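You operate a simulated robot arm through the tools that you are given. There is no shell and no other tool. Be economical: measure what you need, move in short steps, check, and stop when the job is done.

Carry out the task below with a simulated two-armed robot. There is one attempt and no reset: what you move stays moved.

TASK
Pick up the short lead from the top of the wooden bench with one hand, pass it to the other hand and put it on the top of the white bench.

Only the result counts: the job must be done as asked and must still hold three seconds after the hand-in. Knocking over, shifting, dropping, spilling or breaking anything else fails it.

THE ROBOT
Two 7-joint arms with two-finger parallel grippers on one trunk, on a base that drives. Base frame: it is fixed to the floor where the robot stands at the start and does not move with it; the origin is under the middle of the robot, x ahead of it, y to its left, z up. Lengths are in m, angles in degrees, forces in N, time in s.
The left shoulder is at the start at [0.06, 0.147, 0.543], the right one opposite. With the tool pointing down near the work surface each hand reaches from about 0.1 to 0.6 m from the robot's upright axis, wherever it stands, measured 20 degrees to its own side. Places, roughly: top of the white bench [-1.1, -1.9, 0.9]. Payload 3.43 kg a hand.
Tool frame (each hand has its own): the origin (TCP) lies between the finger pads and is the grasp point; the fingertips stand 0.03 m ahead of it; z points along the fingers, y is the line along which they close. Largest opening 0.094 m; finger width 0.028, thickness 0.01; the body of the gripper, 0.05 by 0.096 m, starts 0.055 m behind the TCP.
Orientation is that of the tool frame in the base frame, as [roll, pitch, yaw] about the fixed x, y, z axes, in that order (R = Rz(yaw) Ry(pitch) Rx(roll)). With the fingers straight down and closing along the base's y, the tool's x points along the base's -x, its y along +y and its z along -z.

THE INTERFACE
- The arms move only by the tool servo_tool. It takes "left_increments", "right_increments" or both (then of equal length, played together; a hand with none holds still); each is a list of rows, each a list of 7 numbers: the shift along the base's x, y, z in units of 500 mm (1.0 is 500 mm), then the turn, a rotation vector about the base's x, y, z in units of 45 degrees (1.0 is 45 degrees), then the finger opening in m, from 0 to 0.094. In form: [[tx, ty, tz, rx, ry, rz, hand], ...]. A call has 1 to 8 rows; each row is the pose to reach, as a shift and turn from the pose commanded when the call began. A call with a number of a shift or a turn outside -1 to 1 is refused whole. Rows are played at 5 a second. More than 0.05 m and 8.6 degrees between two rows, or a gripper value outside its range, and nothing of the call is played. A pose out of reach is approached as far as the arm can. The call stops where the force on the tool passes 40 N (or 10 N more than at its start, if that is more) or the arm is blocked; 0.2 s more then pass. Each finger travels about 0.072 m/s and halts on what it meets, pressing with about 38 N; the grip force reading is that of the motor and also rises with nothing between the fingers. The clock runs only during rows and for 0.2 s after the last one: add rows that repeat a pose to give the fingers time. It gives the time, the measured TCP pose, the force on the tool (base axes), the opening and the grip force at its end, in the units of the frame above (readings bear some noise), with the torque about the TCP (base axes, N m) and any sound that the robot's microphone picked up, and new pictures: "pictures" is both (left out), scene, wrist or none (wrist: the cameras of the hands that moved).
- Cameras (640 x 400 px; columns grow to the right, rows downward): "scene" is now at [0.0616, -0.0084, 1.1849]; the picture's right is [-0.11, -0.99, 0.00], its down [-0.49, 0.05, -0.87] and it looks along [0.87, -0.10, -0.49] (base axes); focal length 284 px, centre (320, 200). "left" rides on the left gripper at [0.076, -0.014, -0.102] in its tool frame; the picture's right is [0.18, 0.98, 0.00], its down [-0.75, 0.14, -0.64] and it looks along [-0.63, 0.12, 0.77] (tool axes); focal length 243 px, centre (320, 200). "right" rides on the right gripper at [0.076, 0.014, -0.103] in its tool frame; the picture's right is [-0.18, 0.98, 0.00], its down [-0.75, -0.14, -0.64] and it looks along [-0.63, -0.12, 0.77] (tool axes); focal length 243 px, centre (320, 200). There is no depth. A picture from a camera that has moved, and an enlarged one, comes with that camera's place and axes in the base frame and with its lens.
- lift_body(by): slides the trunk up (or, below 0, down) by that many m; the arms and the scene camera ride with it, the base frame stays. It gives what a move gives, with no picture.
- steer(legs): drives the robot by 1 to 6 legs, each [ahead, left, turn to the left] in m, m and degrees, along the robot's own axes; the way and the turn of a leg run together, so that a leg with both is an arc; at most 1.5 m and 180 degrees a leg. The arms and the cameras ride along, it lands a little off, and it stops where it bumps. It gives what a move gives, and a new picture of the scene camera.
- aim_head(pan, tilt): turns the head with the scene camera to pan (to the left, within 86 degrees either way) and tilt (down, from -29 to 69), counted from straight ahead of the robot. It gives what a move gives, and a new picture of the scene camera.
- zoom(camera, box): a new picture of the part [left, top, right, bottom] of that camera's present view, enlarged. It takes no simulated time.
- job_done(): hands the job in; it is judged then, once.

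Work in short steps. Places have to be worked out from the pictures, the camera data and where the tool is seen: move nearer, look again, correct. Check each grasp and each placing, and mend what went wrong. You have 120 turns and 260 pictures in all, those below and enlarged ones among them. Open the grippers and draw the arms clear of the work before you hand the job in, unless the task says otherwise; then end with one line.

The tools are called after ">>>" as a command line: name --argument value ..., lists and objects as JSON in quotes. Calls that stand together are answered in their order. servo_tool: Moves the arms, as the interface text tells. Its arguments: {"type":"object","properties":{"left_increments":{"type":"array"},"right_increments":{"type":"array"},"pictures":{"type":"string","enum":["both","scene","wrist","none"]}},"required":[]} The other tools are called the same way: lift_body (by) slides the trunk up or down; steer (legs) drives the base; aim_head (pan, tilt) turns the head that bears the scene camera; zoom (camera, box) takes an enlarged picture of a part of a camera's view; job_done () hands the job in.

At the start:

```text
clock: 0.0
left_eef_pos: [0.3061, 0.055, 0.9999]
left_ee_rot: [-179.8, 0.1, 179.9]
left_force: [-0.2, -0.3, 0.9]
left_torque: [0.01, 0.01, 0.02]
left_gripper_width: 0.094
left_gripper_force: 0.0
right_eef_pos: [0.3108, -0.2193, 0.9991]
right_ee_rot: [179.9, 0.0, -180.0]
right_force: [-0.8, -0.4, -1.2]
right_torque: [0.0, 0.0, 0.01]
right_gripper_width: 0.0941
right_gripper_force: 0.0
trunk travel left (down, up): [-0.25, 0.0]
robot x, y, heading: [0.0008, 0.0019, -0.0]
head pan, tilt: [-6.4, 29.2]
```

scene: 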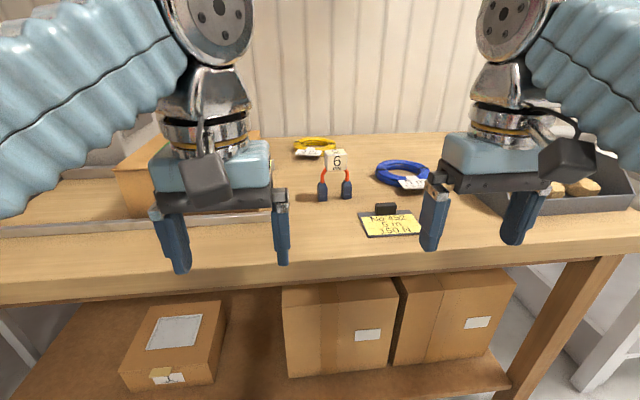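
right: 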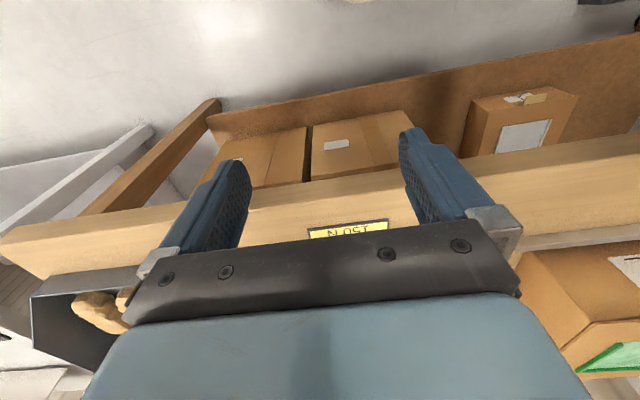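
left: 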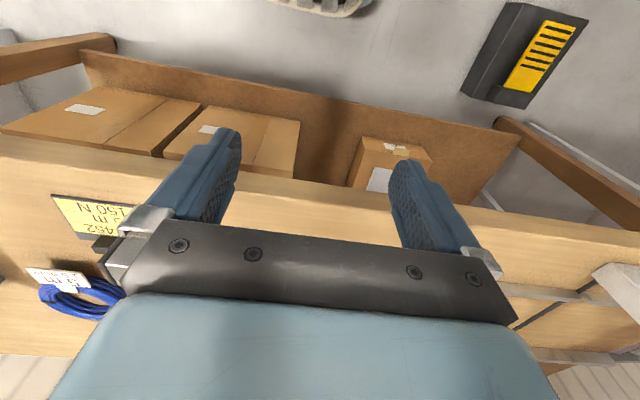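

The bench holds yellow and blue coiled leads with tags, a red item with dark ends tagged "6", and a yellow sign. I zoom to read the tags.

>>> zoom --camera "scene" --box '[270, 120, 450, 250]'

>>> zoom --camera "scene" --box '[350, 150, 450, 240]'

```text
3.08 times, centred on (360, 185) of scene
camera zoom: at [0.0616, -0.0084, 1.1849], right [-0.11, -0.99, 0.0], down [-0.49, 0.05, -0.87], along [0.87, -0.1, -0.49], focal length 872 px, centre (197, 246)
```

zoom: 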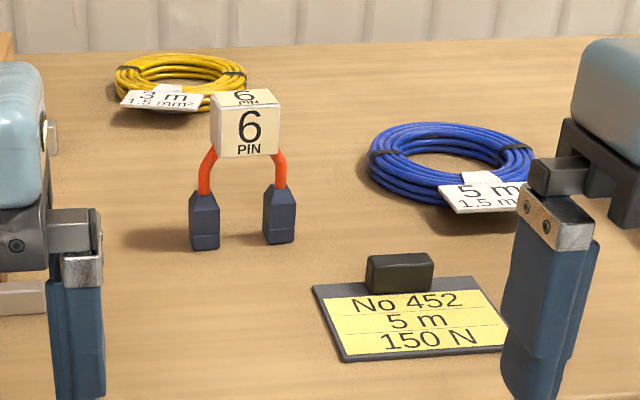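

```text
4.44 times, centred on (400, 195) of scene
camera zoom: at [0.0616, -0.0084, 1.1849], right [-0.11, -0.99, 0.0], down [-0.49, 0.05, -0.87], along [0.87, -0.1, -0.49], focal length 1260 px, centre (-36, 222)
```

zoom: 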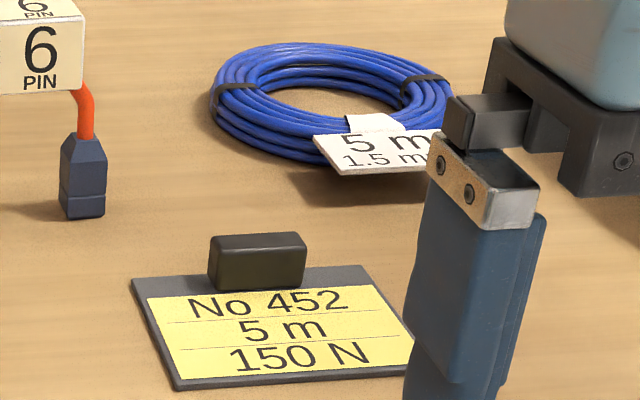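

The candidates are a 3 m coil, a 5 m coil and an orange patch lead with a 6 PIN block. I look around the rest of the bench and for the white bench.

>>> aim_head --pan 40 --tilt 30

>>> aim_head --pan -50 --tilt 30

>>> aim_head --pan -86 --tilt 15

```text
clock: 1.1
left_eef_pos: [0.3064, 0.0546, 0.9998]
left_ee_rot: [-180.0, 0.2, 180.0]
left_force: [0.8, 0.5, -0.2]
left_torque: [0.04, -0.01, -0.01]
left_gripper_width: 0.0942
left_gripper_force: 0.0
right_eef_pos: [0.3117, -0.2196, 0.9995]
right_ee_rot: [-179.9, 0.0, 180.0]
right_force: [-0.7, -0.2, 0.0]
right_torque: [-0.01, 0.0, -0.01]
right_gripper_width: 0.0939
right_gripper_force: 0.1
trunk travel left (down, up): [-0.25, 0.0]
robot x, y, heading: [0.0004, 0.0036, 0.1]
head pan, tilt: [40.0, 30.0]
camera scene: at [0.0407, 0.0599, 1.1837], right [0.64, -0.77, 0.0], down [-0.38, -0.32, -0.87], along [0.66, 0.56, -0.5], focal length 284 px, centre (320, 200)
```

scene: 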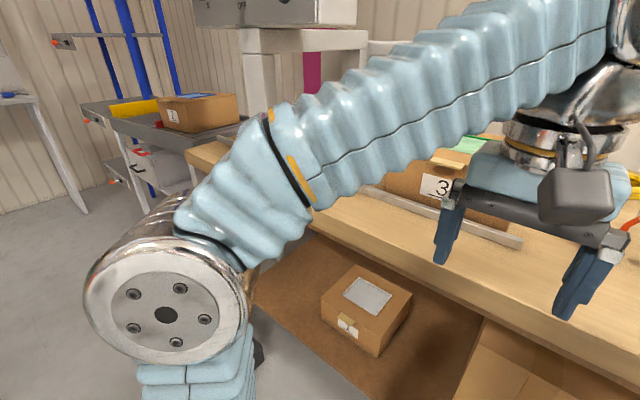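

```text
clock: 2.8
left_eef_pos: [0.306, 0.0554, 1.0002]
left_ee_rot: [-179.9, 0.1, -180.0]
left_force: [-0.5, 0.4, -0.1]
left_torque: [0.0, 0.02, 0.02]
left_gripper_width: 0.094
left_gripper_force: 0.1
right_eef_pos: [0.3118, -0.2196, 0.9992]
right_ee_rot: [179.9, 0.1, -180.0]
right_force: [0.7, 0.5, 0.4]
right_torque: [-0.02, -0.01, 0.01]
right_gripper_width: 0.0939
right_gripper_force: 0.0
trunk travel left (down, up): [-0.25, 0.0]
robot x, y, heading: [-0.0002, -0.0016, -0.0]
head pan, tilt: [-50.0, 30.0]
camera scene: at [0.0296, -0.0675, 1.1837], right [-0.77, -0.64, 0.0], down [-0.32, 0.38, -0.87], along [0.56, -0.66, -0.5], focal length 284 px, centre (320, 200)
```

scene: 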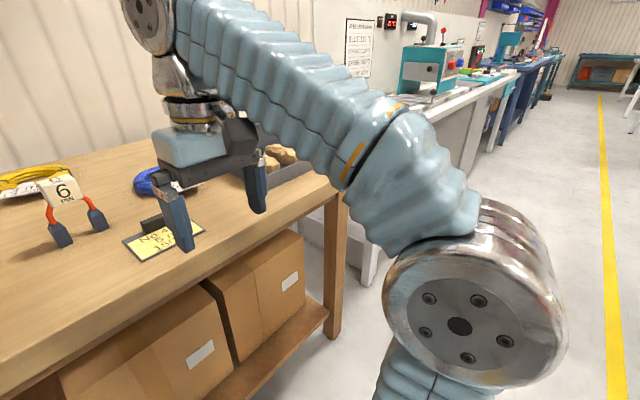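

```text
clock: 3.8
left_eef_pos: [0.3059, 0.0556, 1.0001]
left_ee_rot: [-180.0, 0.2, -180.0]
left_force: [0.0, 0.3, -0.5]
left_torque: [0.0, 0.02, -0.02]
left_gripper_width: 0.0942
left_gripper_force: 0.1
right_eef_pos: [0.3119, -0.2192, 0.9989]
right_ee_rot: [-180.0, -0.1, 180.0]
right_force: [0.0, 0.1, 0.1]
right_torque: [0.04, -0.02, 0.01]
right_gripper_width: 0.0941
right_gripper_force: 0.0
trunk travel left (down, up): [-0.25, 0.0]
robot x, y, heading: [-0.0001, 0.0002, 0.2]
head pan, tilt: [-85.9, 15.0]
camera scene: at [-0.0219, -0.0914, 1.2078], right [-1.0, -0.07, 0.0], down [-0.02, 0.26, -0.97], along [0.07, -0.96, -0.26], focal length 284 px, centre (320, 200)
```

scene: 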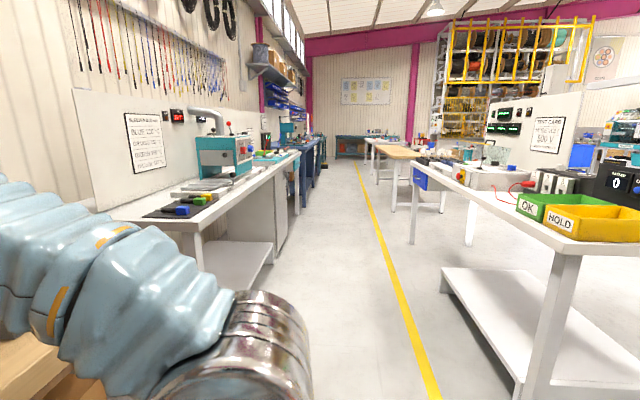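

The white test bench is on the right; I zoom in on its signs and top.

>>> zoom --camera "scene" --box '[400, 80, 640, 260]'

>>> zoom --camera "scene" --box '[480, 90, 590, 170]'

>>> zoom --camera "scene" --box '[110, 90, 310, 240]'

```text
2.22 times, centred on (520, 170) of scene
camera zoom: at [-0.0219, -0.0914, 1.2078], right [-1.0, -0.07, 0.0], down [-0.02, 0.26, -0.97], along [0.07, -0.96, -0.26], focal length 630 px, centre (-124, 267)
```

zoom: 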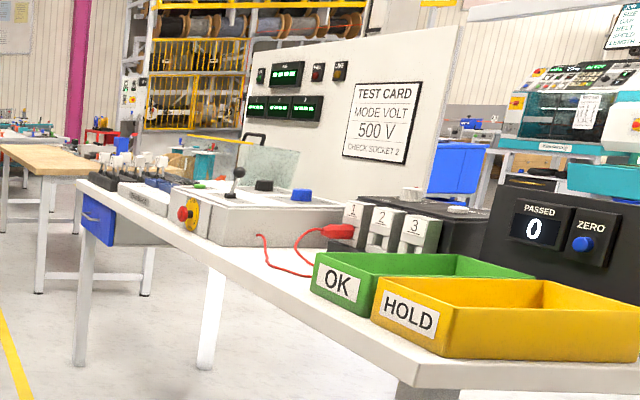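

```text
5.00 times, centred on (535, 130) of scene
camera zoom: at [-0.0219, -0.0914, 1.2078], right [-1.0, -0.07, 0.0], down [-0.02, 0.26, -0.97], along [0.07, -0.96, -0.26], focal length 1418 px, centre (-755, 550)
```

zoom: 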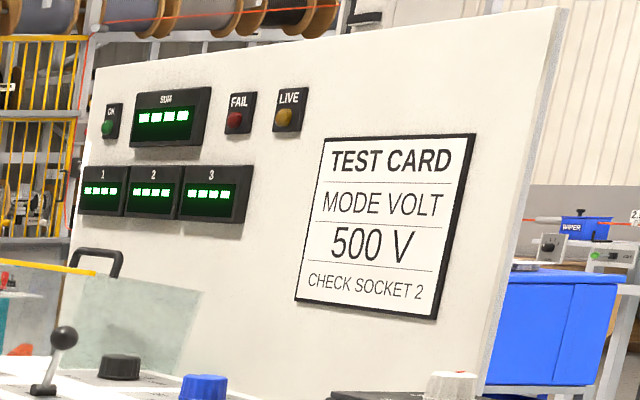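

```text
2.67 times, centred on (210, 165) of scene
camera zoom: at [-0.0219, -0.0914, 1.2078], right [-1.0, -0.07, 0.0], down [-0.02, 0.26, -0.97], along [0.07, -0.96, -0.26], focal length 756 px, centre (613, 293)
```

zoom: 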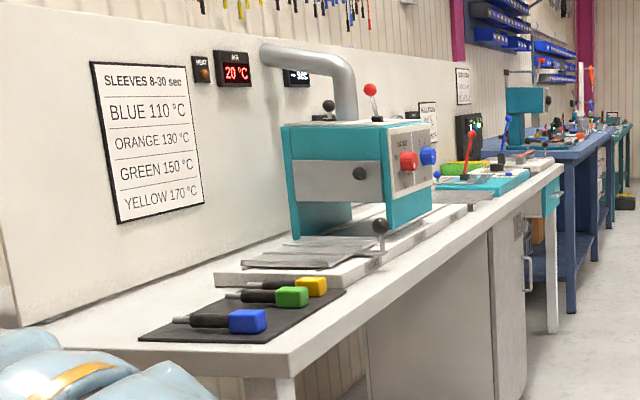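

I take the orange two-plug "6 PIN" lead as the short lead (the coils are bulk cable). The bench top is at about z=0.885 and the lead at about (0.6,-0.10); I look at it more closely and at the base clearance.

>>> aim_head --pan -5 --tilt 69

>>> aim_head --pan -8 --tilt 32

>>> zoom --camera "scene" --box '[280, 120, 380, 190]'

```text
clock: 5.3
left_eef_pos: [0.3064, 0.0559, 0.9991]
left_ee_rot: [180.0, 0.2, 180.0]
left_force: [-0.1, -0.1, -0.9]
left_torque: [-0.03, 0.01, -0.02]
left_gripper_width: 0.0941
left_gripper_force: 0.1
right_eef_pos: [0.312, -0.2192, 1.0003]
right_ee_rot: [179.9, -0.1, -179.9]
right_force: [0.2, -0.3, 0.1]
right_torque: [0.01, -0.01, 0.0]
right_gripper_width: 0.0942
right_gripper_force: 0.0
trunk travel left (down, up): [-0.25, 0.0]
robot x, y, heading: [-0.0041, -0.0032, -0.1]
head pan, tilt: [-5.0, 68.8]
camera scene: at [0.0271, -0.0031, 1.1322], right [-0.09, -1.0, 0.0], down [-0.93, 0.08, -0.36], along [0.36, -0.03, -0.93], focal length 284 px, centre (320, 200)
```

scene: 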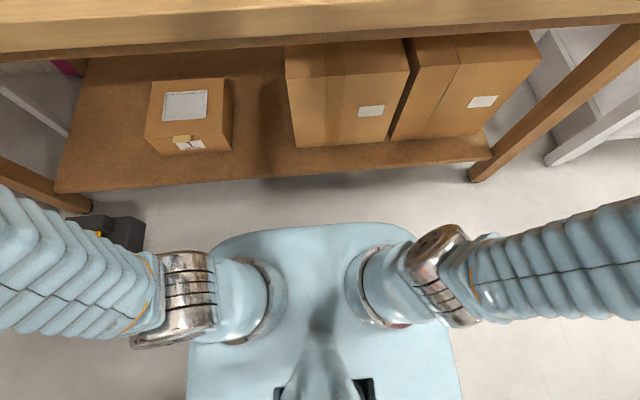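

```text
clock: 6.4
left_eef_pos: [0.3067, 0.0559, 1.0001]
left_ee_rot: [-179.9, 0.1, -180.0]
left_force: [0.1, 0.1, -0.8]
left_torque: [0.02, 0.03, 0.0]
left_gripper_width: 0.094
left_gripper_force: 0.1
right_eef_pos: [0.3124, -0.2199, 0.9983]
right_ee_rot: [-180.0, -0.1, -180.0]
right_force: [0.3, -0.5, -0.5]
right_torque: [0.05, -0.03, -0.01]
right_gripper_width: 0.094
right_gripper_force: 0.0
trunk travel left (down, up): [-0.25, 0.0]
robot x, y, heading: [0.0001, -0.0016, -0.1]
head pan, tilt: [-8.0, 32.0]
camera scene: at [0.0601, -0.0107, 1.1804], right [-0.14, -0.99, 0.0], down [-0.53, 0.07, -0.85], along [0.84, -0.12, -0.53], focal length 284 px, centre (320, 200)
```

scene: 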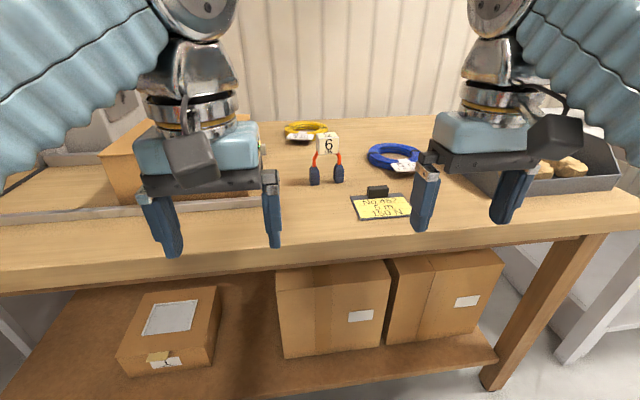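

```text
5.71 times, centred on (330, 155) of scene
camera zoom: at [0.0601, -0.0107, 1.1804], right [-0.14, -0.99, 0.0], down [-0.53, 0.07, -0.85], along [0.84, -0.12, -0.53], focal length 1620 px, centre (263, 457)
```

zoom: 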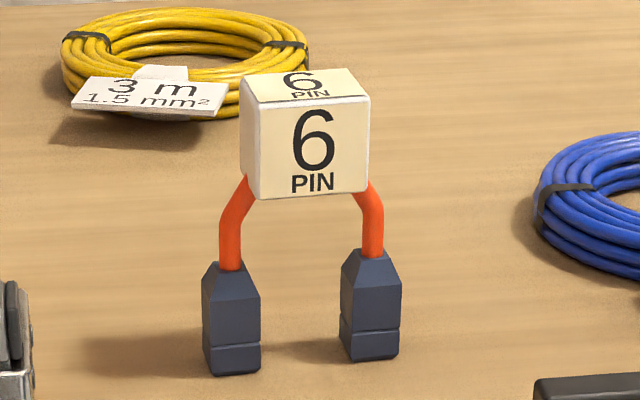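

The lead stands upright: two plugs on the bench, a block on top of about 47×25×40 mm, top near z≈1.0. Plan: the right hand takes the block from above, pitches it forward, and the left hand takes the plugs from above. First I drive a bit nearer.

>>> steer --legs '[[0.1, 0, 0]]'

>>> zoom --camera "scene" --box '[260, 110, 400, 210]'

```text
clock: 7.5
left_eef_pos: [0.4052, 0.0557, 1.0005]
left_ee_rot: [-180.0, 0.2, -179.8]
left_force: [0.0, 0.4, 0.4]
left_torque: [-0.02, -0.03, 0.0]
left_gripper_width: 0.094
left_gripper_force: 0.0
right_eef_pos: [0.411, -0.2179, 0.9994]
right_ee_rot: [-180.0, 0.0, -179.9]
right_force: [-0.2, 0.4, -0.3]
right_torque: [0.02, -0.04, -0.03]
right_gripper_width: 0.094
right_gripper_force: 0.2
trunk travel left (down, up): [-0.25, 0.0]
robot x, y, heading: [0.0986, -0.0003, 0.2]
head pan, tilt: [-8.0, 32.0]
camera scene: at [0.1585, -0.0106, 1.1805], right [-0.14, -0.99, 0.0], down [-0.52, 0.07, -0.85], along [0.84, -0.12, -0.53], focal length 284 px, centre (320, 200)
```

scene: 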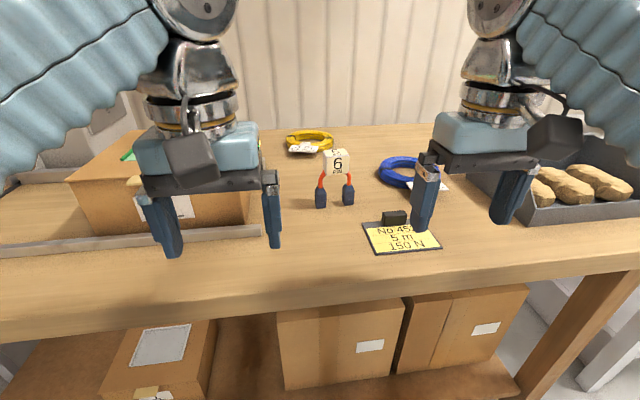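

```text
4.00 times, centred on (330, 160) of scene
camera zoom: at [0.1585, -0.0106, 1.1805], right [-0.14, -0.99, 0.0], down [-0.52, 0.07, -0.85], along [0.84, -0.12, -0.53], focal length 1134 px, centre (280, 360)
```

zoom: 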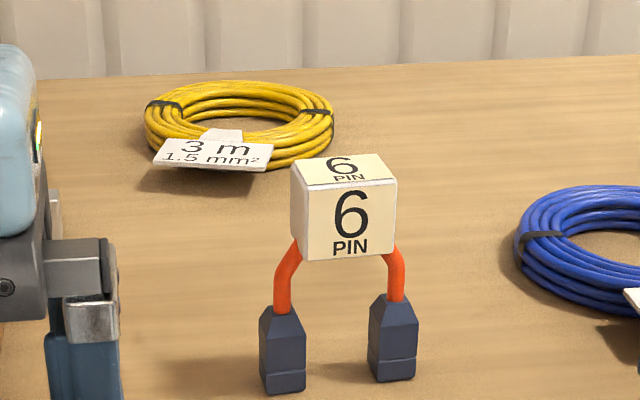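

Estimate: block centre about (0.61,-0.10), top z≈0.985. I bring the right hand up and over it, staying well above, to check alignment.

>>> servo_tool --right_increments '[[0, 0, 0.1, 0, 0, 0, 0.094], [0, 0, 0.2, 0, 0, 0, 0.094], [0.075, 0.047, 0.2, 0, 0, 0, 0.094], [0.15, 0.094, 0.2, 0, 0, 0, 0.094], [0.225, 0.141, 0.2, 0, 0, 0, 0.094], [0.3, 0.188, 0.2, 0, 0, 0, 0.094], [0.385, 0.236, 0.2, 0, 0, 0, 0.094], [0.385, 0.236, 0.2, 0, 0, 0, 0.094]]'

```text
clock: 9.3
left_eef_pos: [0.4062, 0.056, 0.9991]
left_ee_rot: [180.0, 0.2, -179.9]
left_force: [-0.2, 0.4, -0.8]
left_torque: [0.02, 0.01, 0.0]
left_gripper_width: 0.0939
left_gripper_force: 0.0
right_eef_pos: [0.5477, -0.1149, 0.9801]
right_ee_rot: [179.8, 0.2, 179.9]
right_force: [-0.3, -0.3, -0.2]
right_torque: [0.06, 0.0, 0.01]
right_gripper_width: 0.0941
right_gripper_force: 0.0
right hand out of reach, approached as far as the arm can: row 1, 2, 3, 4, 5, 6, 7, 8
trunk travel left (down, up): [-0.25, 0.0]
robot x, y, heading: [0.0994, 0.0007, 0.0]
head pan, tilt: [-8.0, 32.0]
camera scene: at [0.1591, -0.0113, 1.1805], right [-0.14, -0.99, 0.0], down [-0.53, 0.07, -0.85], along [0.84, -0.12, -0.53], focal length 284 px, centre (320, 200)
camera right: at [0.4711, -0.1017, 1.083], right [0.18, 0.98, 0.0], down [0.75, -0.14, 0.64], along [0.63, -0.12, -0.76], focal length 243 px, centre (320, 200)
```

scene: 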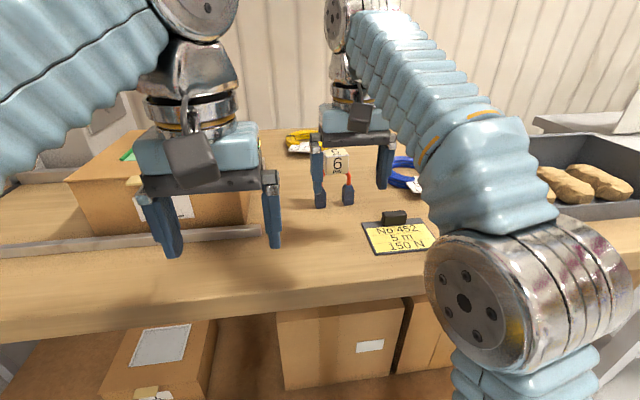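
right: 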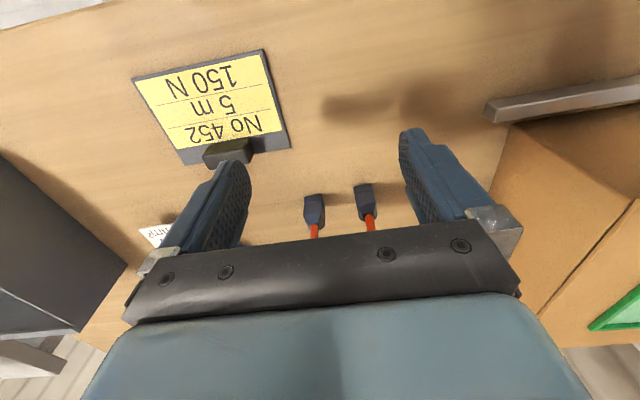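

The arm is at its reach limit at that height (hand at z=0.98), luckily still in front of the block without touching. I back both hands off a little to see how the commanded pose behaves.

>>> servo_tool --right_increments '[[-0.04, 0, 0, 0, 0, 0, 0.094], [-0.08, 0, 0, 0, 0, 0, 0.094]]' --left_increments '[[-0.08, 0.02, 0, 0, 0, 0, 0.094], [-0.16, 0.04, 0, 0, 0, 0, 0.094]]' --pictures "none"

```text
clock: 9.9
left_eef_pos: [0.3547, 0.0677, 1.0003]
left_ee_rot: [-179.9, 0.1, -179.8]
left_force: [0.3, 0.0, 0.1]
left_torque: [-0.01, 0.01, -0.01]
left_gripper_width: 0.0942
left_gripper_force: 0.1
left hand out of reach, approached as far as the arm can: row 2
right_eef_pos: [0.5083, -0.116, 0.9823]
right_ee_rot: [-180.0, 0.0, -179.9]
right_force: [0.6, 0.1, -0.3]
right_torque: [0.01, 0.07, -0.01]
right_gripper_width: 0.094
right_gripper_force: 0.0
trunk travel left (down, up): [-0.25, 0.0]
robot x, y, heading: [0.0968, 0.0014, 0.0]
head pan, tilt: [-8.0, 32.0]
```

Commands are counted from the pose actually reached. I centre the right hand on the block laterally (y≈-0.10, z≈0.975), then drive so that the open fingers slide past either side of the block.

>>> servo_tool --right_increments '[[0, 0.03, -0.014, 0, 0, 0, 0.094], [0, 0.03, -0.014, 0, 0, 0, 0.094]]' --pictures "both"

>>> zoom --camera "scene" --box '[280, 110, 420, 220]'

>>> zoom --camera "right" --box '[200, 100, 480, 280]'

```text
clock: 10.5
left_eef_pos: [0.3542, 0.0676, 1.0005]
left_ee_rot: [-179.9, 0.2, -179.9]
left_force: [0.0, -0.3, -0.7]
left_torque: [-0.02, -0.01, 0.03]
left_gripper_width: 0.0944
left_gripper_force: 0.0
right_eef_pos: [0.5068, -0.0997, 0.9772]
right_ee_rot: [179.9, 0.0, -179.9]
right_force: [-0.3, -0.4, -0.5]
right_torque: [0.01, 0.0, 0.01]
right_gripper_width: 0.0939
right_gripper_force: 0.1
trunk travel left (down, up): [-0.25, 0.0]
robot x, y, heading: [0.0999, -0.0, 0.0]
head pan, tilt: [-8.0, 32.0]
camera scene: at [0.1587, -0.0104, 1.1805], right [-0.14, -0.99, 0.0], down [-0.53, 0.07, -0.85], along [0.84, -0.12, -0.53], focal length 284 px, centre (320, 200)
camera right: at [0.4317, -0.0867, 1.0803], right [0.18, 0.98, 0.0], down [0.75, -0.14, 0.64], along [0.63, -0.12, -0.77], focal length 243 px, centre (320, 200)
```

scene: 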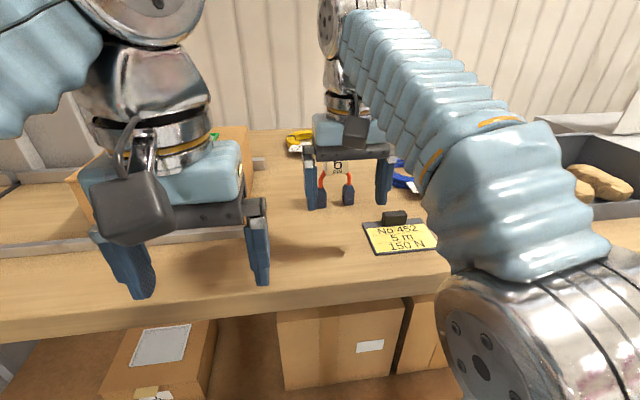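
right: 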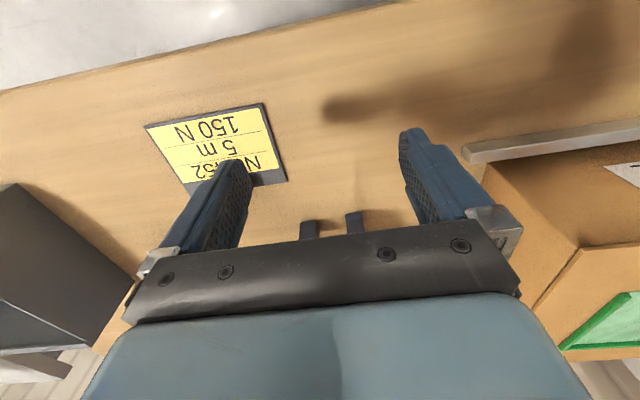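

```text
3.64 times, centred on (350, 165) of scene
camera zoom: at [0.1587, -0.0104, 1.1805], right [-0.14, -0.99, 0.0], down [-0.53, 0.07, -0.85], along [0.84, -0.12, -0.53], focal length 1031 px, centre (211, 327)
```

zoom: 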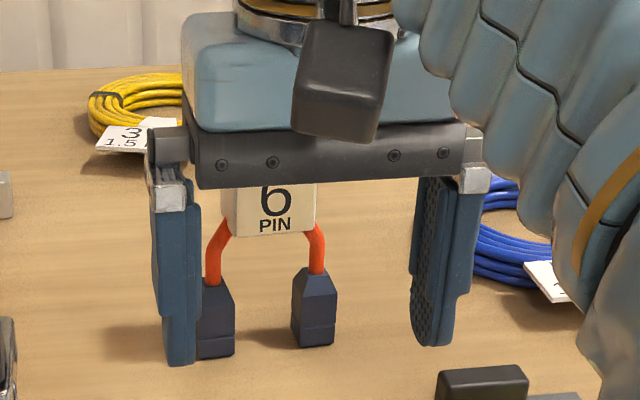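

```text
2.22 times, centred on (340, 190) of right
camera zoom: at [0.4317, -0.0867, 1.0803], right [0.18, 0.98, 0.0], down [0.75, -0.14, 0.64], along [0.63, -0.12, -0.77], focal length 539 px, centre (276, 222)
```

zoom: 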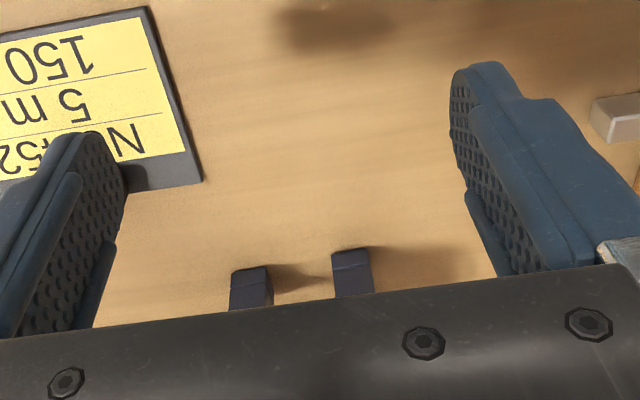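

Combining three views, the bench is really at z≈0.851 and the lead further off: block centre about (0.657,-0.112), top z≈0.968. I set the right hand to y=-0.112, z=0.957 and then drive forward 0.08.

>>> servo_tool --right_increments '[[0, -0.024, -0.04, 0, 0, 0, 0.094], [0, -0.024, -0.04, 0, 0, 0, 0.094]]' --pictures "none"

>>> steer --legs '[[0.08, 0, 0]]'

>>> zoom --camera "right" --box '[200, 100, 480, 280]'

>>> zoom --camera "scene" --box '[280, 110, 420, 220]'

```text
clock: 11.1
left_eef_pos: [0.3548, 0.0677, 1.0001]
left_ee_rot: [-179.9, 0.2, -179.9]
left_force: [0.2, -0.2, 0.4]
left_torque: [-0.05, 0.02, 0.01]
left_gripper_width: 0.094
left_gripper_force: 0.0
right_eef_pos: [0.5091, -0.1142, 0.9567]
right_ee_rot: [179.9, 0.0, -179.9]
right_force: [0.8, -0.3, 0.0]
right_torque: [0.0, -0.03, 0.03]
right_gripper_width: 0.0939
right_gripper_force: 0.0
trunk travel left (down, up): [-0.25, 0.0]
robot x, y, heading: [0.0997, -0.0002, 0.4]
head pan, tilt: [-8.0, 32.0]
```

```text
clock: 12.2
left_eef_pos: [0.4317, 0.0674, 1.0002]
left_ee_rot: [-179.9, 0.3, -180.0]
left_force: [0.2, 0.1, -0.2]
left_torque: [-0.07, 0.02, 0.02]
left_gripper_width: 0.094
left_gripper_force: 0.0
right_eef_pos: [0.5853, -0.1136, 0.9587]
right_ee_rot: [-180.0, 0.0, 180.0]
right_force: [0.1, 0.4, -0.5]
right_torque: [-0.01, -0.01, -0.01]
right_gripper_width: 0.0941
right_gripper_force: 0.2
trunk travel left (down, up): [-0.25, 0.0]
robot x, y, heading: [0.1778, 0.0016, -0.3]
head pan, tilt: [-8.0, 32.0]
camera scene: at [0.2364, -0.0106, 1.1805], right [-0.14, -0.99, 0.0], down [-0.52, 0.07, -0.85], along [0.84, -0.12, -0.53], focal length 284 px, centre (320, 200)
```

scene: 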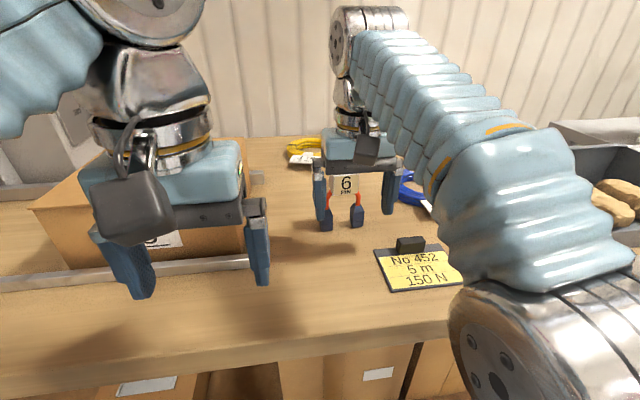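

```text
2.22 times, centred on (340, 190) of right
camera zoom: at [0.5102, -0.1, 1.0605], right [0.18, 0.98, 0.0], down [0.75, -0.14, 0.64], along [0.63, -0.12, -0.77], focal length 539 px, centre (276, 222)
```

zoom: 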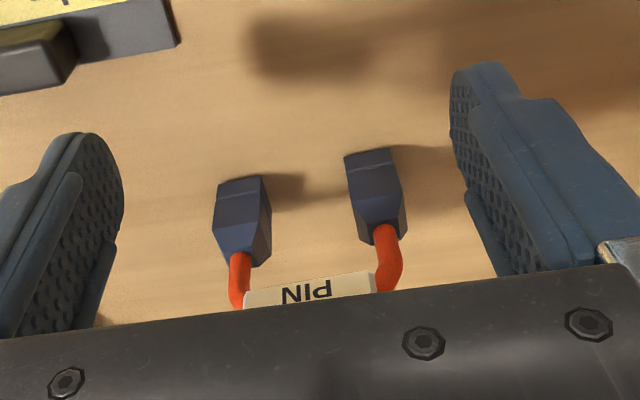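

```text
3.64 times, centred on (350, 165) of scene
camera zoom: at [0.2364, -0.0106, 1.1805], right [-0.14, -0.99, 0.0], down [-0.52, 0.07, -0.85], along [0.84, -0.12, -0.53], focal length 1031 px, centre (211, 327)
```

zoom: 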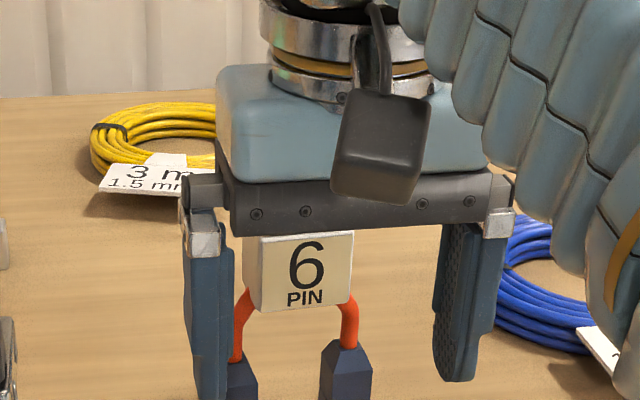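

New triangulation puts the block front at x≈0.678, z 0.909–0.953, y≈-0.118. I drop the hand to z≈0.935, shift to y=-0.118, then drive 0.04 further.

>>> servo_tool --right_increments '[[0, -0.01, -0.046, 0, 0, 0, 0.094], [0, -0.01, -0.046, 0, 0, 0, 0.094]]' --pictures "none"

>>> steer --legs '[[0.04, 0, 0]]'

>>> zoom --camera "right" --box '[200, 100, 480, 280]'

>>> zoom --camera "scene" --box '[280, 130, 420, 240]'

```text
clock: 12.8
left_eef_pos: [0.4332, 0.0675, 0.9989]
left_ee_rot: [-180.0, 0.2, 180.0]
left_force: [0.5, 0.1, -0.2]
left_torque: [-0.03, -0.02, -0.04]
left_gripper_width: 0.0937
left_gripper_force: 0.0
right_eef_pos: [0.585, -0.1174, 0.9339]
right_ee_rot: [-180.0, 0.1, 180.0]
right_force: [0.4, 0.1, -0.6]
right_torque: [-0.01, -0.01, 0.01]
right_gripper_width: 0.094
right_gripper_force: 0.0
trunk travel left (down, up): [-0.25, 0.0]
robot x, y, heading: [0.1757, -0.0018, 0.1]
head pan, tilt: [-8.0, 32.0]
```

```text
clock: 13.6
left_eef_pos: [0.4713, 0.0664, 0.9988]
left_ee_rot: [-179.8, 0.2, 180.0]
left_force: [0.4, -0.1, -0.1]
left_torque: [0.01, 0.04, -0.01]
left_gripper_width: 0.0941
left_gripper_force: 0.0
right_eef_pos: [0.6236, -0.1181, 0.9343]
right_ee_rot: [180.0, 0.0, -180.0]
right_force: [-0.2, 0.0, 0.6]
right_torque: [-0.02, 0.0, -0.03]
right_gripper_width: 0.094
right_gripper_force: 0.0
trunk travel left (down, up): [-0.25, 0.0]
robot x, y, heading: [0.2159, -0.0019, 0.0]
head pan, tilt: [-8.0, 32.0]
camera scene: at [0.2752, -0.0106, 1.1805], right [-0.14, -0.99, 0.0], down [-0.52, 0.07, -0.85], along [0.84, -0.12, -0.53], focal length 284 px, centre (320, 200)
```

scene: 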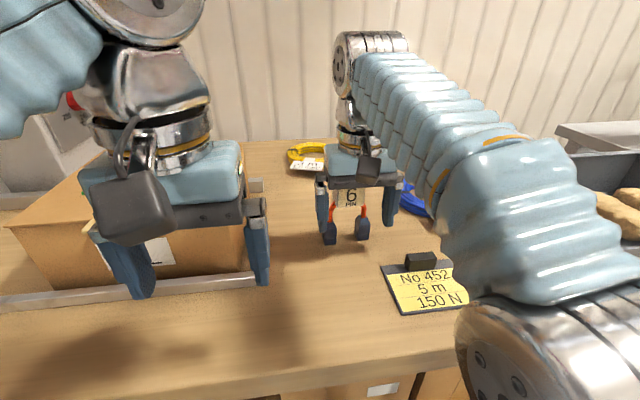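

```text
2.22 times, centred on (340, 190) of right
camera zoom: at [0.5484, -0.1038, 1.0379], right [0.18, 0.98, 0.0], down [0.75, -0.14, 0.64], along [0.63, -0.12, -0.77], focal length 539 px, centre (276, 222)
```

zoom: 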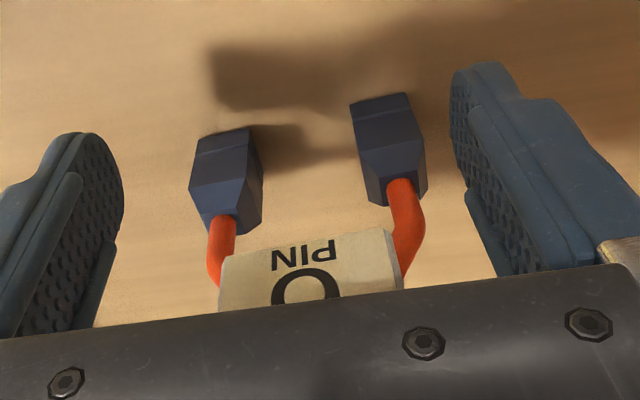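

```text
3.64 times, centred on (350, 185) of scene
camera zoom: at [0.2752, -0.0106, 1.1805], right [-0.14, -0.99, 0.0], down [-0.52, 0.07, -0.85], along [0.84, -0.12, -0.53], focal length 1031 px, centre (211, 254)
```

zoom: 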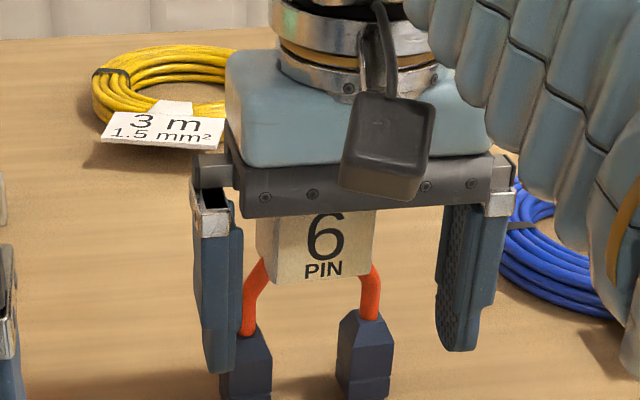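

The estimates put the block front between x=0.647 and 0.678. I advance the arm by 0.03 and look again.

>>> servo_tool --right_increments '[[0.03, 0.008, 0, 0, 0, 0, 0.094], [0.06, 0.008, 0, 0, 0, 0, 0.094], [0.06, 0.008, 0, 0, 0, 0, 0.094]]' --pictures "none"

>>> zoom --camera "right" --box '[200, 100, 480, 280]'

>>> zoom --camera "scene" --box '[280, 130, 420, 240]'

```text
clock: 14.4
left_eef_pos: [0.4718, 0.0682, 0.9998]
left_ee_rot: [-179.8, 0.3, -180.0]
left_force: [-0.5, -0.5, 0.2]
left_torque: [0.02, 0.0, -0.02]
left_gripper_width: 0.0938
left_gripper_force: 0.0
right_eef_pos: [0.6549, -0.1163, 0.9343]
right_ee_rot: [180.0, 0.0, -179.9]
right_force: [0.0, -0.7, 0.3]
right_torque: [0.0, -0.02, 0.03]
right_gripper_width: 0.0941
right_gripper_force: 0.0
trunk travel left (down, up): [-0.25, 0.0]
robot x, y, heading: [0.2129, -0.0017, -0.1]
head pan, tilt: [-8.0, 32.0]
```

```text
2.22 times, centred on (340, 190) of right
camera zoom: at [0.5788, -0.1017, 1.038], right [0.18, 0.98, 0.0], down [0.75, -0.14, 0.64], along [0.63, -0.12, -0.77], focal length 539 px, centre (276, 222)
```

zoom: 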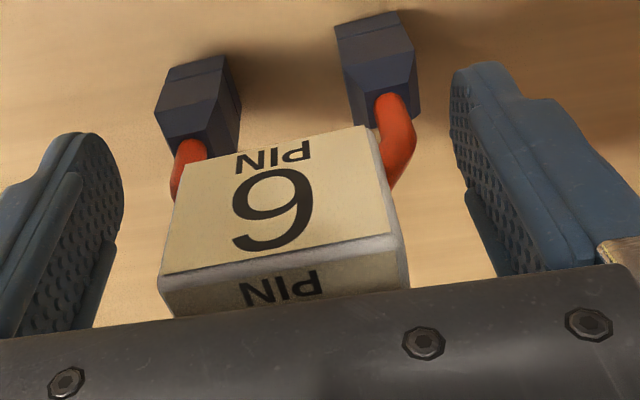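

```text
3.64 times, centred on (350, 185) of scene
camera zoom: at [0.2755, -0.0106, 1.1805], right [-0.14, -0.99, 0.0], down [-0.52, 0.07, -0.85], along [0.84, -0.12, -0.53], focal length 1031 px, centre (211, 254)
```

zoom: 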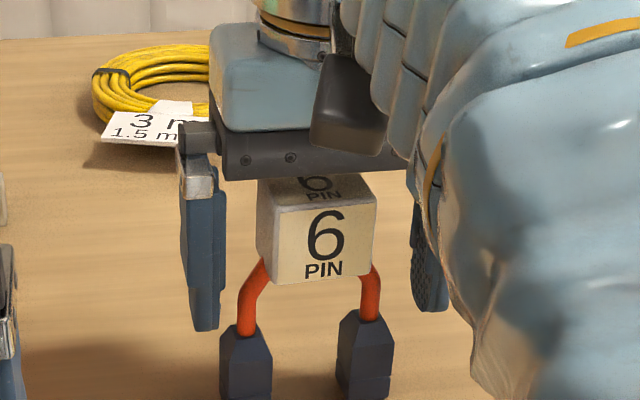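

Now well resolved: block front x≈0.645, z 0.93–0.967, y≈-0.112, aligned with the base axes. I adjust to (0.662,-0.112,0.957) and close.

>>> servo_tool --right_increments '[[0.014, 0.008, 0.046, 0, 0, 0, 0.094], [0.014, 0.008, 0.046, 0, 0, 0, 0.094]]' --pictures "none"

>>> zoom --camera "right" --box '[160, 80, 480, 280]'

```text
clock: 15.0
left_eef_pos: [0.4716, 0.0678, 1.0011]
left_ee_rot: [-180.0, 0.2, -179.9]
left_force: [0.7, -0.2, 0.7]
left_torque: [0.01, 0.0, -0.01]
left_gripper_width: 0.094
left_gripper_force: 0.0
right_eef_pos: [0.6601, -0.111, 0.957]
right_ee_rot: [179.9, -0.1, -180.0]
right_force: [-0.3, 0.3, -0.1]
right_torque: [0.0, -0.03, 0.01]
right_gripper_width: 0.0942
right_gripper_force: 0.1
trunk travel left (down, up): [-0.25, 0.0]
robot x, y, heading: [0.2182, -0.0013, -0.1]
head pan, tilt: [-8.0, 32.0]
```

```text
2.00 times, centred on (320, 180) of right
camera zoom: at [0.5846, -0.0969, 1.0602], right [0.18, 0.98, 0.0], down [0.75, -0.14, 0.64], along [0.63, -0.12, -0.77], focal length 485 px, centre (320, 240)
```

zoom: 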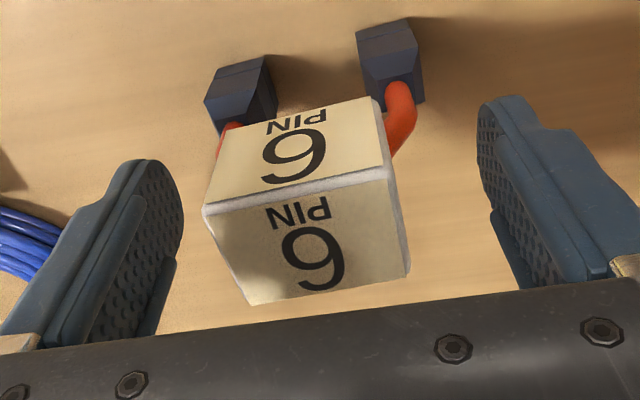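

The block centre comes out at (0.662,-0.113), so the hand is well placed; I close the fingers.

>>> servo_tool --right_increments '[[0.002, -0.004, 0, 0, 0, 0, 0.06], [0.002, -0.004, 0, 0, 0, 0, 0.03], [0.002, -0.004, 0, 0, 0, 0, 0.03], [0.002, -0.004, 0, 0, 0, 0, 0.03], [0.002, -0.004, 0, 0, 0, 0, 0.03]]' --pictures "wrist"

```text
clock: 16.2
left_eef_pos: [0.4714, 0.0671, 1.0005]
left_ee_rot: [-179.9, 0.2, 179.9]
left_force: [0.4, 0.8, 0.3]
left_torque: [0.03, -0.04, -0.05]
left_gripper_width: 0.0936
left_gripper_force: 0.1
right_eef_pos: [0.6612, -0.1132, 0.9572]
right_ee_rot: [-179.9, 0.1, -180.0]
right_force: [2.5, 0.2, 9.5]
right_torque: [-0.29, -0.17, 0.13]
right_gripper_width: 0.052
right_gripper_force: 38.3
trunk travel left (down, up): [-0.25, 0.0]
robot x, y, heading: [0.2146, 0.002, -0.3]
head pan, tilt: [-8.0, 32.0]
camera right: at [0.5853, -0.0986, 1.0605], right [0.18, 0.98, 0.0], down [0.75, -0.14, 0.64], along [0.63, -0.12, -0.77], focal length 243 px, centre (320, 200)
```

right: 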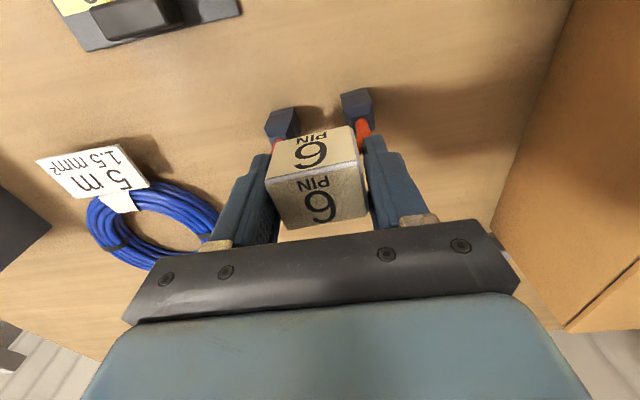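

Gripped at 52 mm with 38 N. I lift by 2 cm and look.

>>> servo_tool --right_increments '[[0, 0, 0.02, 0, 0, 0, 0.03], [0, 0, 0.04, 0, 0, 0, 0.03], [0, 0, 0.05, 0, 0, 0, 0.03]]'

>>> zoom --camera "scene" --box '[280, 130, 420, 240]'

```text
clock: 17.0
left_eef_pos: [0.4703, 0.0679, 0.9995]
left_ee_rot: [-179.8, 0.1, 179.9]
left_force: [0.5, -0.2, 0.4]
left_torque: [-0.01, -0.02, 0.0]
left_gripper_width: 0.0942
left_gripper_force: 0.1
right_eef_pos: [0.6611, -0.1121, 0.9766]
right_ee_rot: [-179.9, 0.1, 180.0]
right_force: [-0.2, 0.1, -1.3]
right_torque: [0.03, -0.01, 0.03]
right_gripper_width: 0.0512
right_gripper_force: 37.8
right hand out of reach, approached as far as the arm can: row 3
trunk travel left (down, up): [-0.25, 0.0]
robot x, y, heading: [0.2146, -0.0017, -0.0]
head pan, tilt: [-8.0, 32.0]
camera scene: at [0.2754, -0.0108, 1.1805], right [-0.14, -0.99, 0.0], down [-0.52, 0.07, -0.85], along [0.84, -0.12, -0.53], focal length 284 px, centre (320, 200)
camera right: at [0.585, -0.098, 1.08], right [0.18, 0.98, 0.0], down [0.75, -0.14, 0.64], along [0.63, -0.12, -0.77], focal length 243 px, centre (320, 200)
```

scene: 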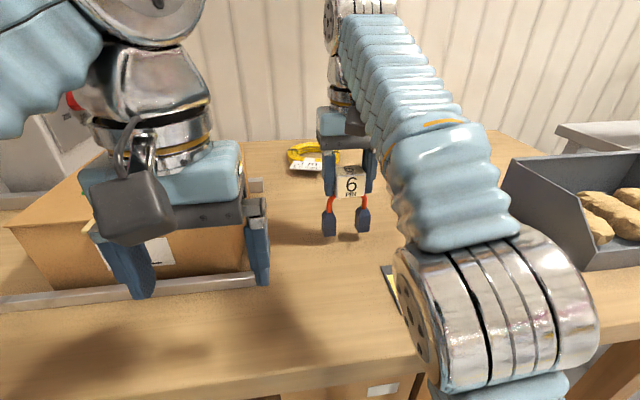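
right: 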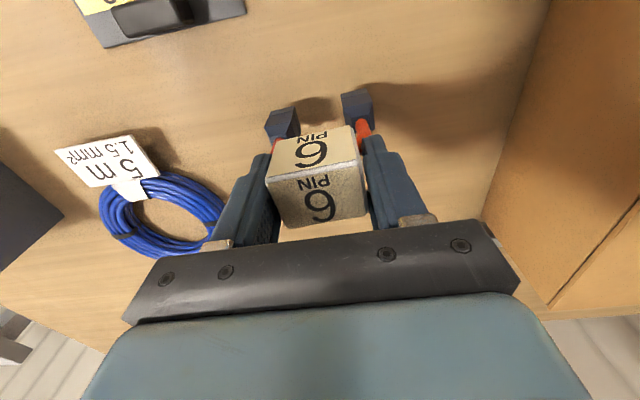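

```text
3.64 times, centred on (350, 185) of scene
camera zoom: at [0.2754, -0.0108, 1.1805], right [-0.14, -0.99, 0.0], down [-0.52, 0.07, -0.85], along [0.84, -0.12, -0.53], focal length 1031 px, centre (211, 254)
```

zoom: 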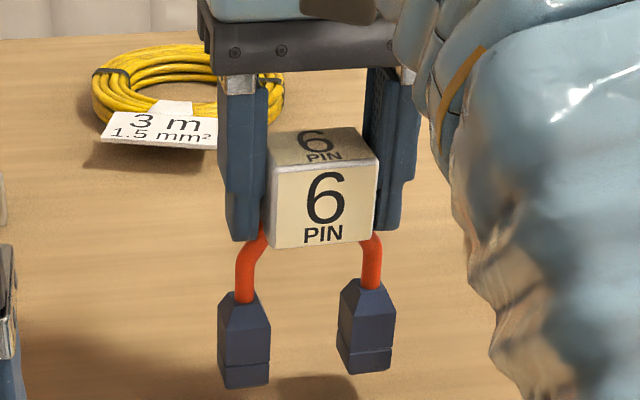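

The lead is lifted cleanly. I raise it a bit more while drawing in, staying clear of the sign, then drive back from the bench.

>>> servo_tool --right_increments '[[-0.04, 0.02, 0.02, 0, 0, 0, 0.03], [-0.1, 0.05, 0.04, 0, 0, 0, 0.03], [-0.16, 0.05, 0.05, 0, 0, 0, 0.03], [-0.2, 0.05, 0.05, 0, 0, 0, 0.03]]' --pictures "none"

>>> steer --legs '[[-0.6, 0, 0]]'

```text
clock: 18.0
left_eef_pos: [0.471, 0.0677, 1.0]
left_ee_rot: [-179.8, 0.2, -180.0]
left_force: [0.5, 0.1, -0.3]
left_torque: [-0.04, 0.01, -0.02]
left_gripper_width: 0.0941
left_gripper_force: 0.0
right_eef_pos: [0.5774, -0.0932, 0.9992]
right_ee_rot: [-180.0, 0.0, 179.9]
right_force: [-0.6, -0.5, -0.8]
right_torque: [-0.05, -0.02, 0.0]
right_gripper_width: 0.0508
right_gripper_force: 38.0
right hand out of reach, approached as far as the arm can: row 2, 3, 4
trunk travel left (down, up): [-0.25, 0.0]
robot x, y, heading: [0.2189, -0.0008, -0.0]
head pan, tilt: [-8.0, 32.0]
```

```text
clock: 21.4
left_eef_pos: [-0.1318, 0.0674, 1.0008]
left_ee_rot: [-179.9, 0.3, -179.3]
left_force: [-0.4, -0.5, -0.7]
left_torque: [0.01, 0.02, 0.02]
left_gripper_width: 0.094
left_gripper_force: 0.0
right_eef_pos: [-0.0248, -0.0923, 1.0002]
right_ee_rot: [180.0, 0.1, -179.5]
right_force: [0.4, -0.2, -1.0]
right_torque: [0.01, 0.02, -0.01]
right_gripper_width: 0.0508
right_gripper_force: 38.3
trunk travel left (down, up): [-0.25, 0.0]
robot x, y, heading: [-0.388, -0.0024, 0.5]
head pan, tilt: [-8.0, 32.0]
camera scene: at [-0.3273, -0.0127, 1.1805], right [-0.13, -0.99, 0.0], down [-0.53, 0.07, -0.85], along [0.84, -0.11, -0.53], focal length 284 px, centre (320, 200)
```

scene: 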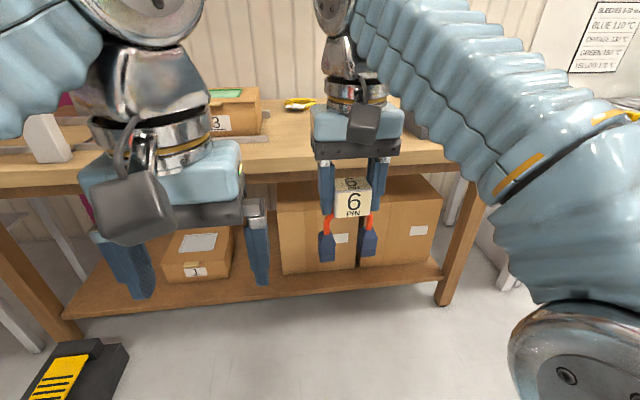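

Clear of the bench. Now I lower the right hand in front of the robot and move the left hand aside, ready to pitch the lead forward.

>>> servo_tool --right_increments '[[0.02, 0.02, -0.08, 0, 0, 0, 0.03], [0.04, 0.04, -0.16, 0, 0, 0, 0.03], [0.06, 0.06, -0.24, 0, 0, 0, 0.03], [0.08, 0.08, -0.32, 0, 0, 0, 0.03], [0.1, 0.1, -0.4, 0, 0, 0, 0.03], [0.1, 0.1, -0.4, 0, 0, 0, 0.03]]' --left_increments '[[0, 0.04, 0, 0, 0, 0, 0.094], [0, 0.08, 0, 0, 0, 0, 0.094], [0, 0.12, 0, 0, 0, 0, 0.094], [0, 0.16, 0, 0, 0, 0, 0.094], [0, 0.2, 0, 0, 0, 0, 0.094], [0, 0.2, 0, 0, 0, 0, 0.094]]' --pictures "none"

>>> servo_tool --right_increments '[[0, 0, 0, 0, -0.16, 0, 0.03], [0, 0, 0, 0, -0.33, 0, 0.03], [0, 0, 0, 0, -0.5, 0, 0.03], [0, 0, 0, 0, -0.66, 0, 0.03], [0, 0, 0, 0, -0.83, 0, 0.03], [0, 0, 0, 0, -1.0, 0, 0.03]]' --pictures "scene"

```text
clock: 22.8
left_eef_pos: [-0.1174, 0.1162, 0.9901]
left_ee_rot: [-178.4, 0.3, -179.3]
left_force: [0.0, 0.3, 0.3]
left_torque: [0.02, 0.0, -0.02]
left_gripper_width: 0.0942
left_gripper_force: 0.1
left hand out of reach, approached as far as the arm can: row 1, 2, 3, 4, 5, 6
right_eef_pos: [0.023, -0.0465, 0.8005]
right_ee_rot: [179.9, 0.2, -179.5]
right_force: [-0.8, -0.9, -0.8]
right_torque: [0.01, -0.03, 0.01]
right_gripper_width: 0.0504
right_gripper_force: 38.2
trunk travel left (down, up): [-0.25, 0.0]
robot x, y, heading: [-0.3911, -0.0047, 0.4]
head pan, tilt: [-8.0, 32.0]
```

```text
clock: 24.2
left_eef_pos: [-0.1166, 0.1173, 0.9892]
left_ee_rot: [-178.3, 0.3, -179.4]
left_force: [-0.6, 0.8, -0.4]
left_torque: [-0.01, -0.02, 0.03]
left_gripper_width: 0.0938
left_gripper_force: 0.0
right_eef_pos: [0.0257, -0.0431, 0.8009]
right_ee_rot: [-179.6, 45.3, -179.4]
right_force: [0.2, 0.1, -1.1]
right_torque: [0.02, 0.01, 0.0]
right_gripper_width: 0.0504
right_gripper_force: 37.9
trunk travel left (down, up): [-0.25, 0.0]
robot x, y, heading: [-0.3891, -0.0059, 0.4]
head pan, tilt: [-8.0, 32.0]
camera scene: at [-0.3273, -0.0126, 1.1805], right [-0.13, -0.99, 0.0], down [-0.53, 0.07, -0.85], along [0.84, -0.11, -0.53], focal length 284 px, centre (320, 200)
```

scene: 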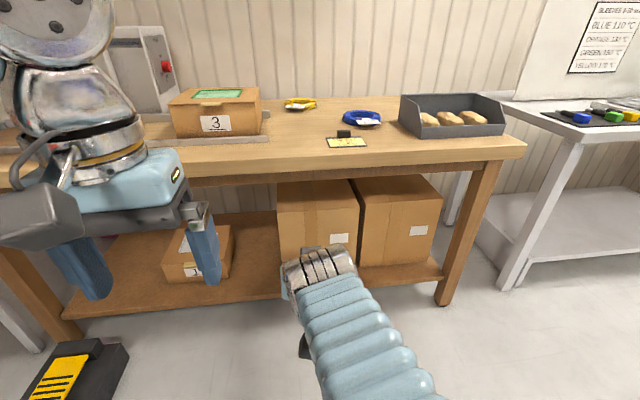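

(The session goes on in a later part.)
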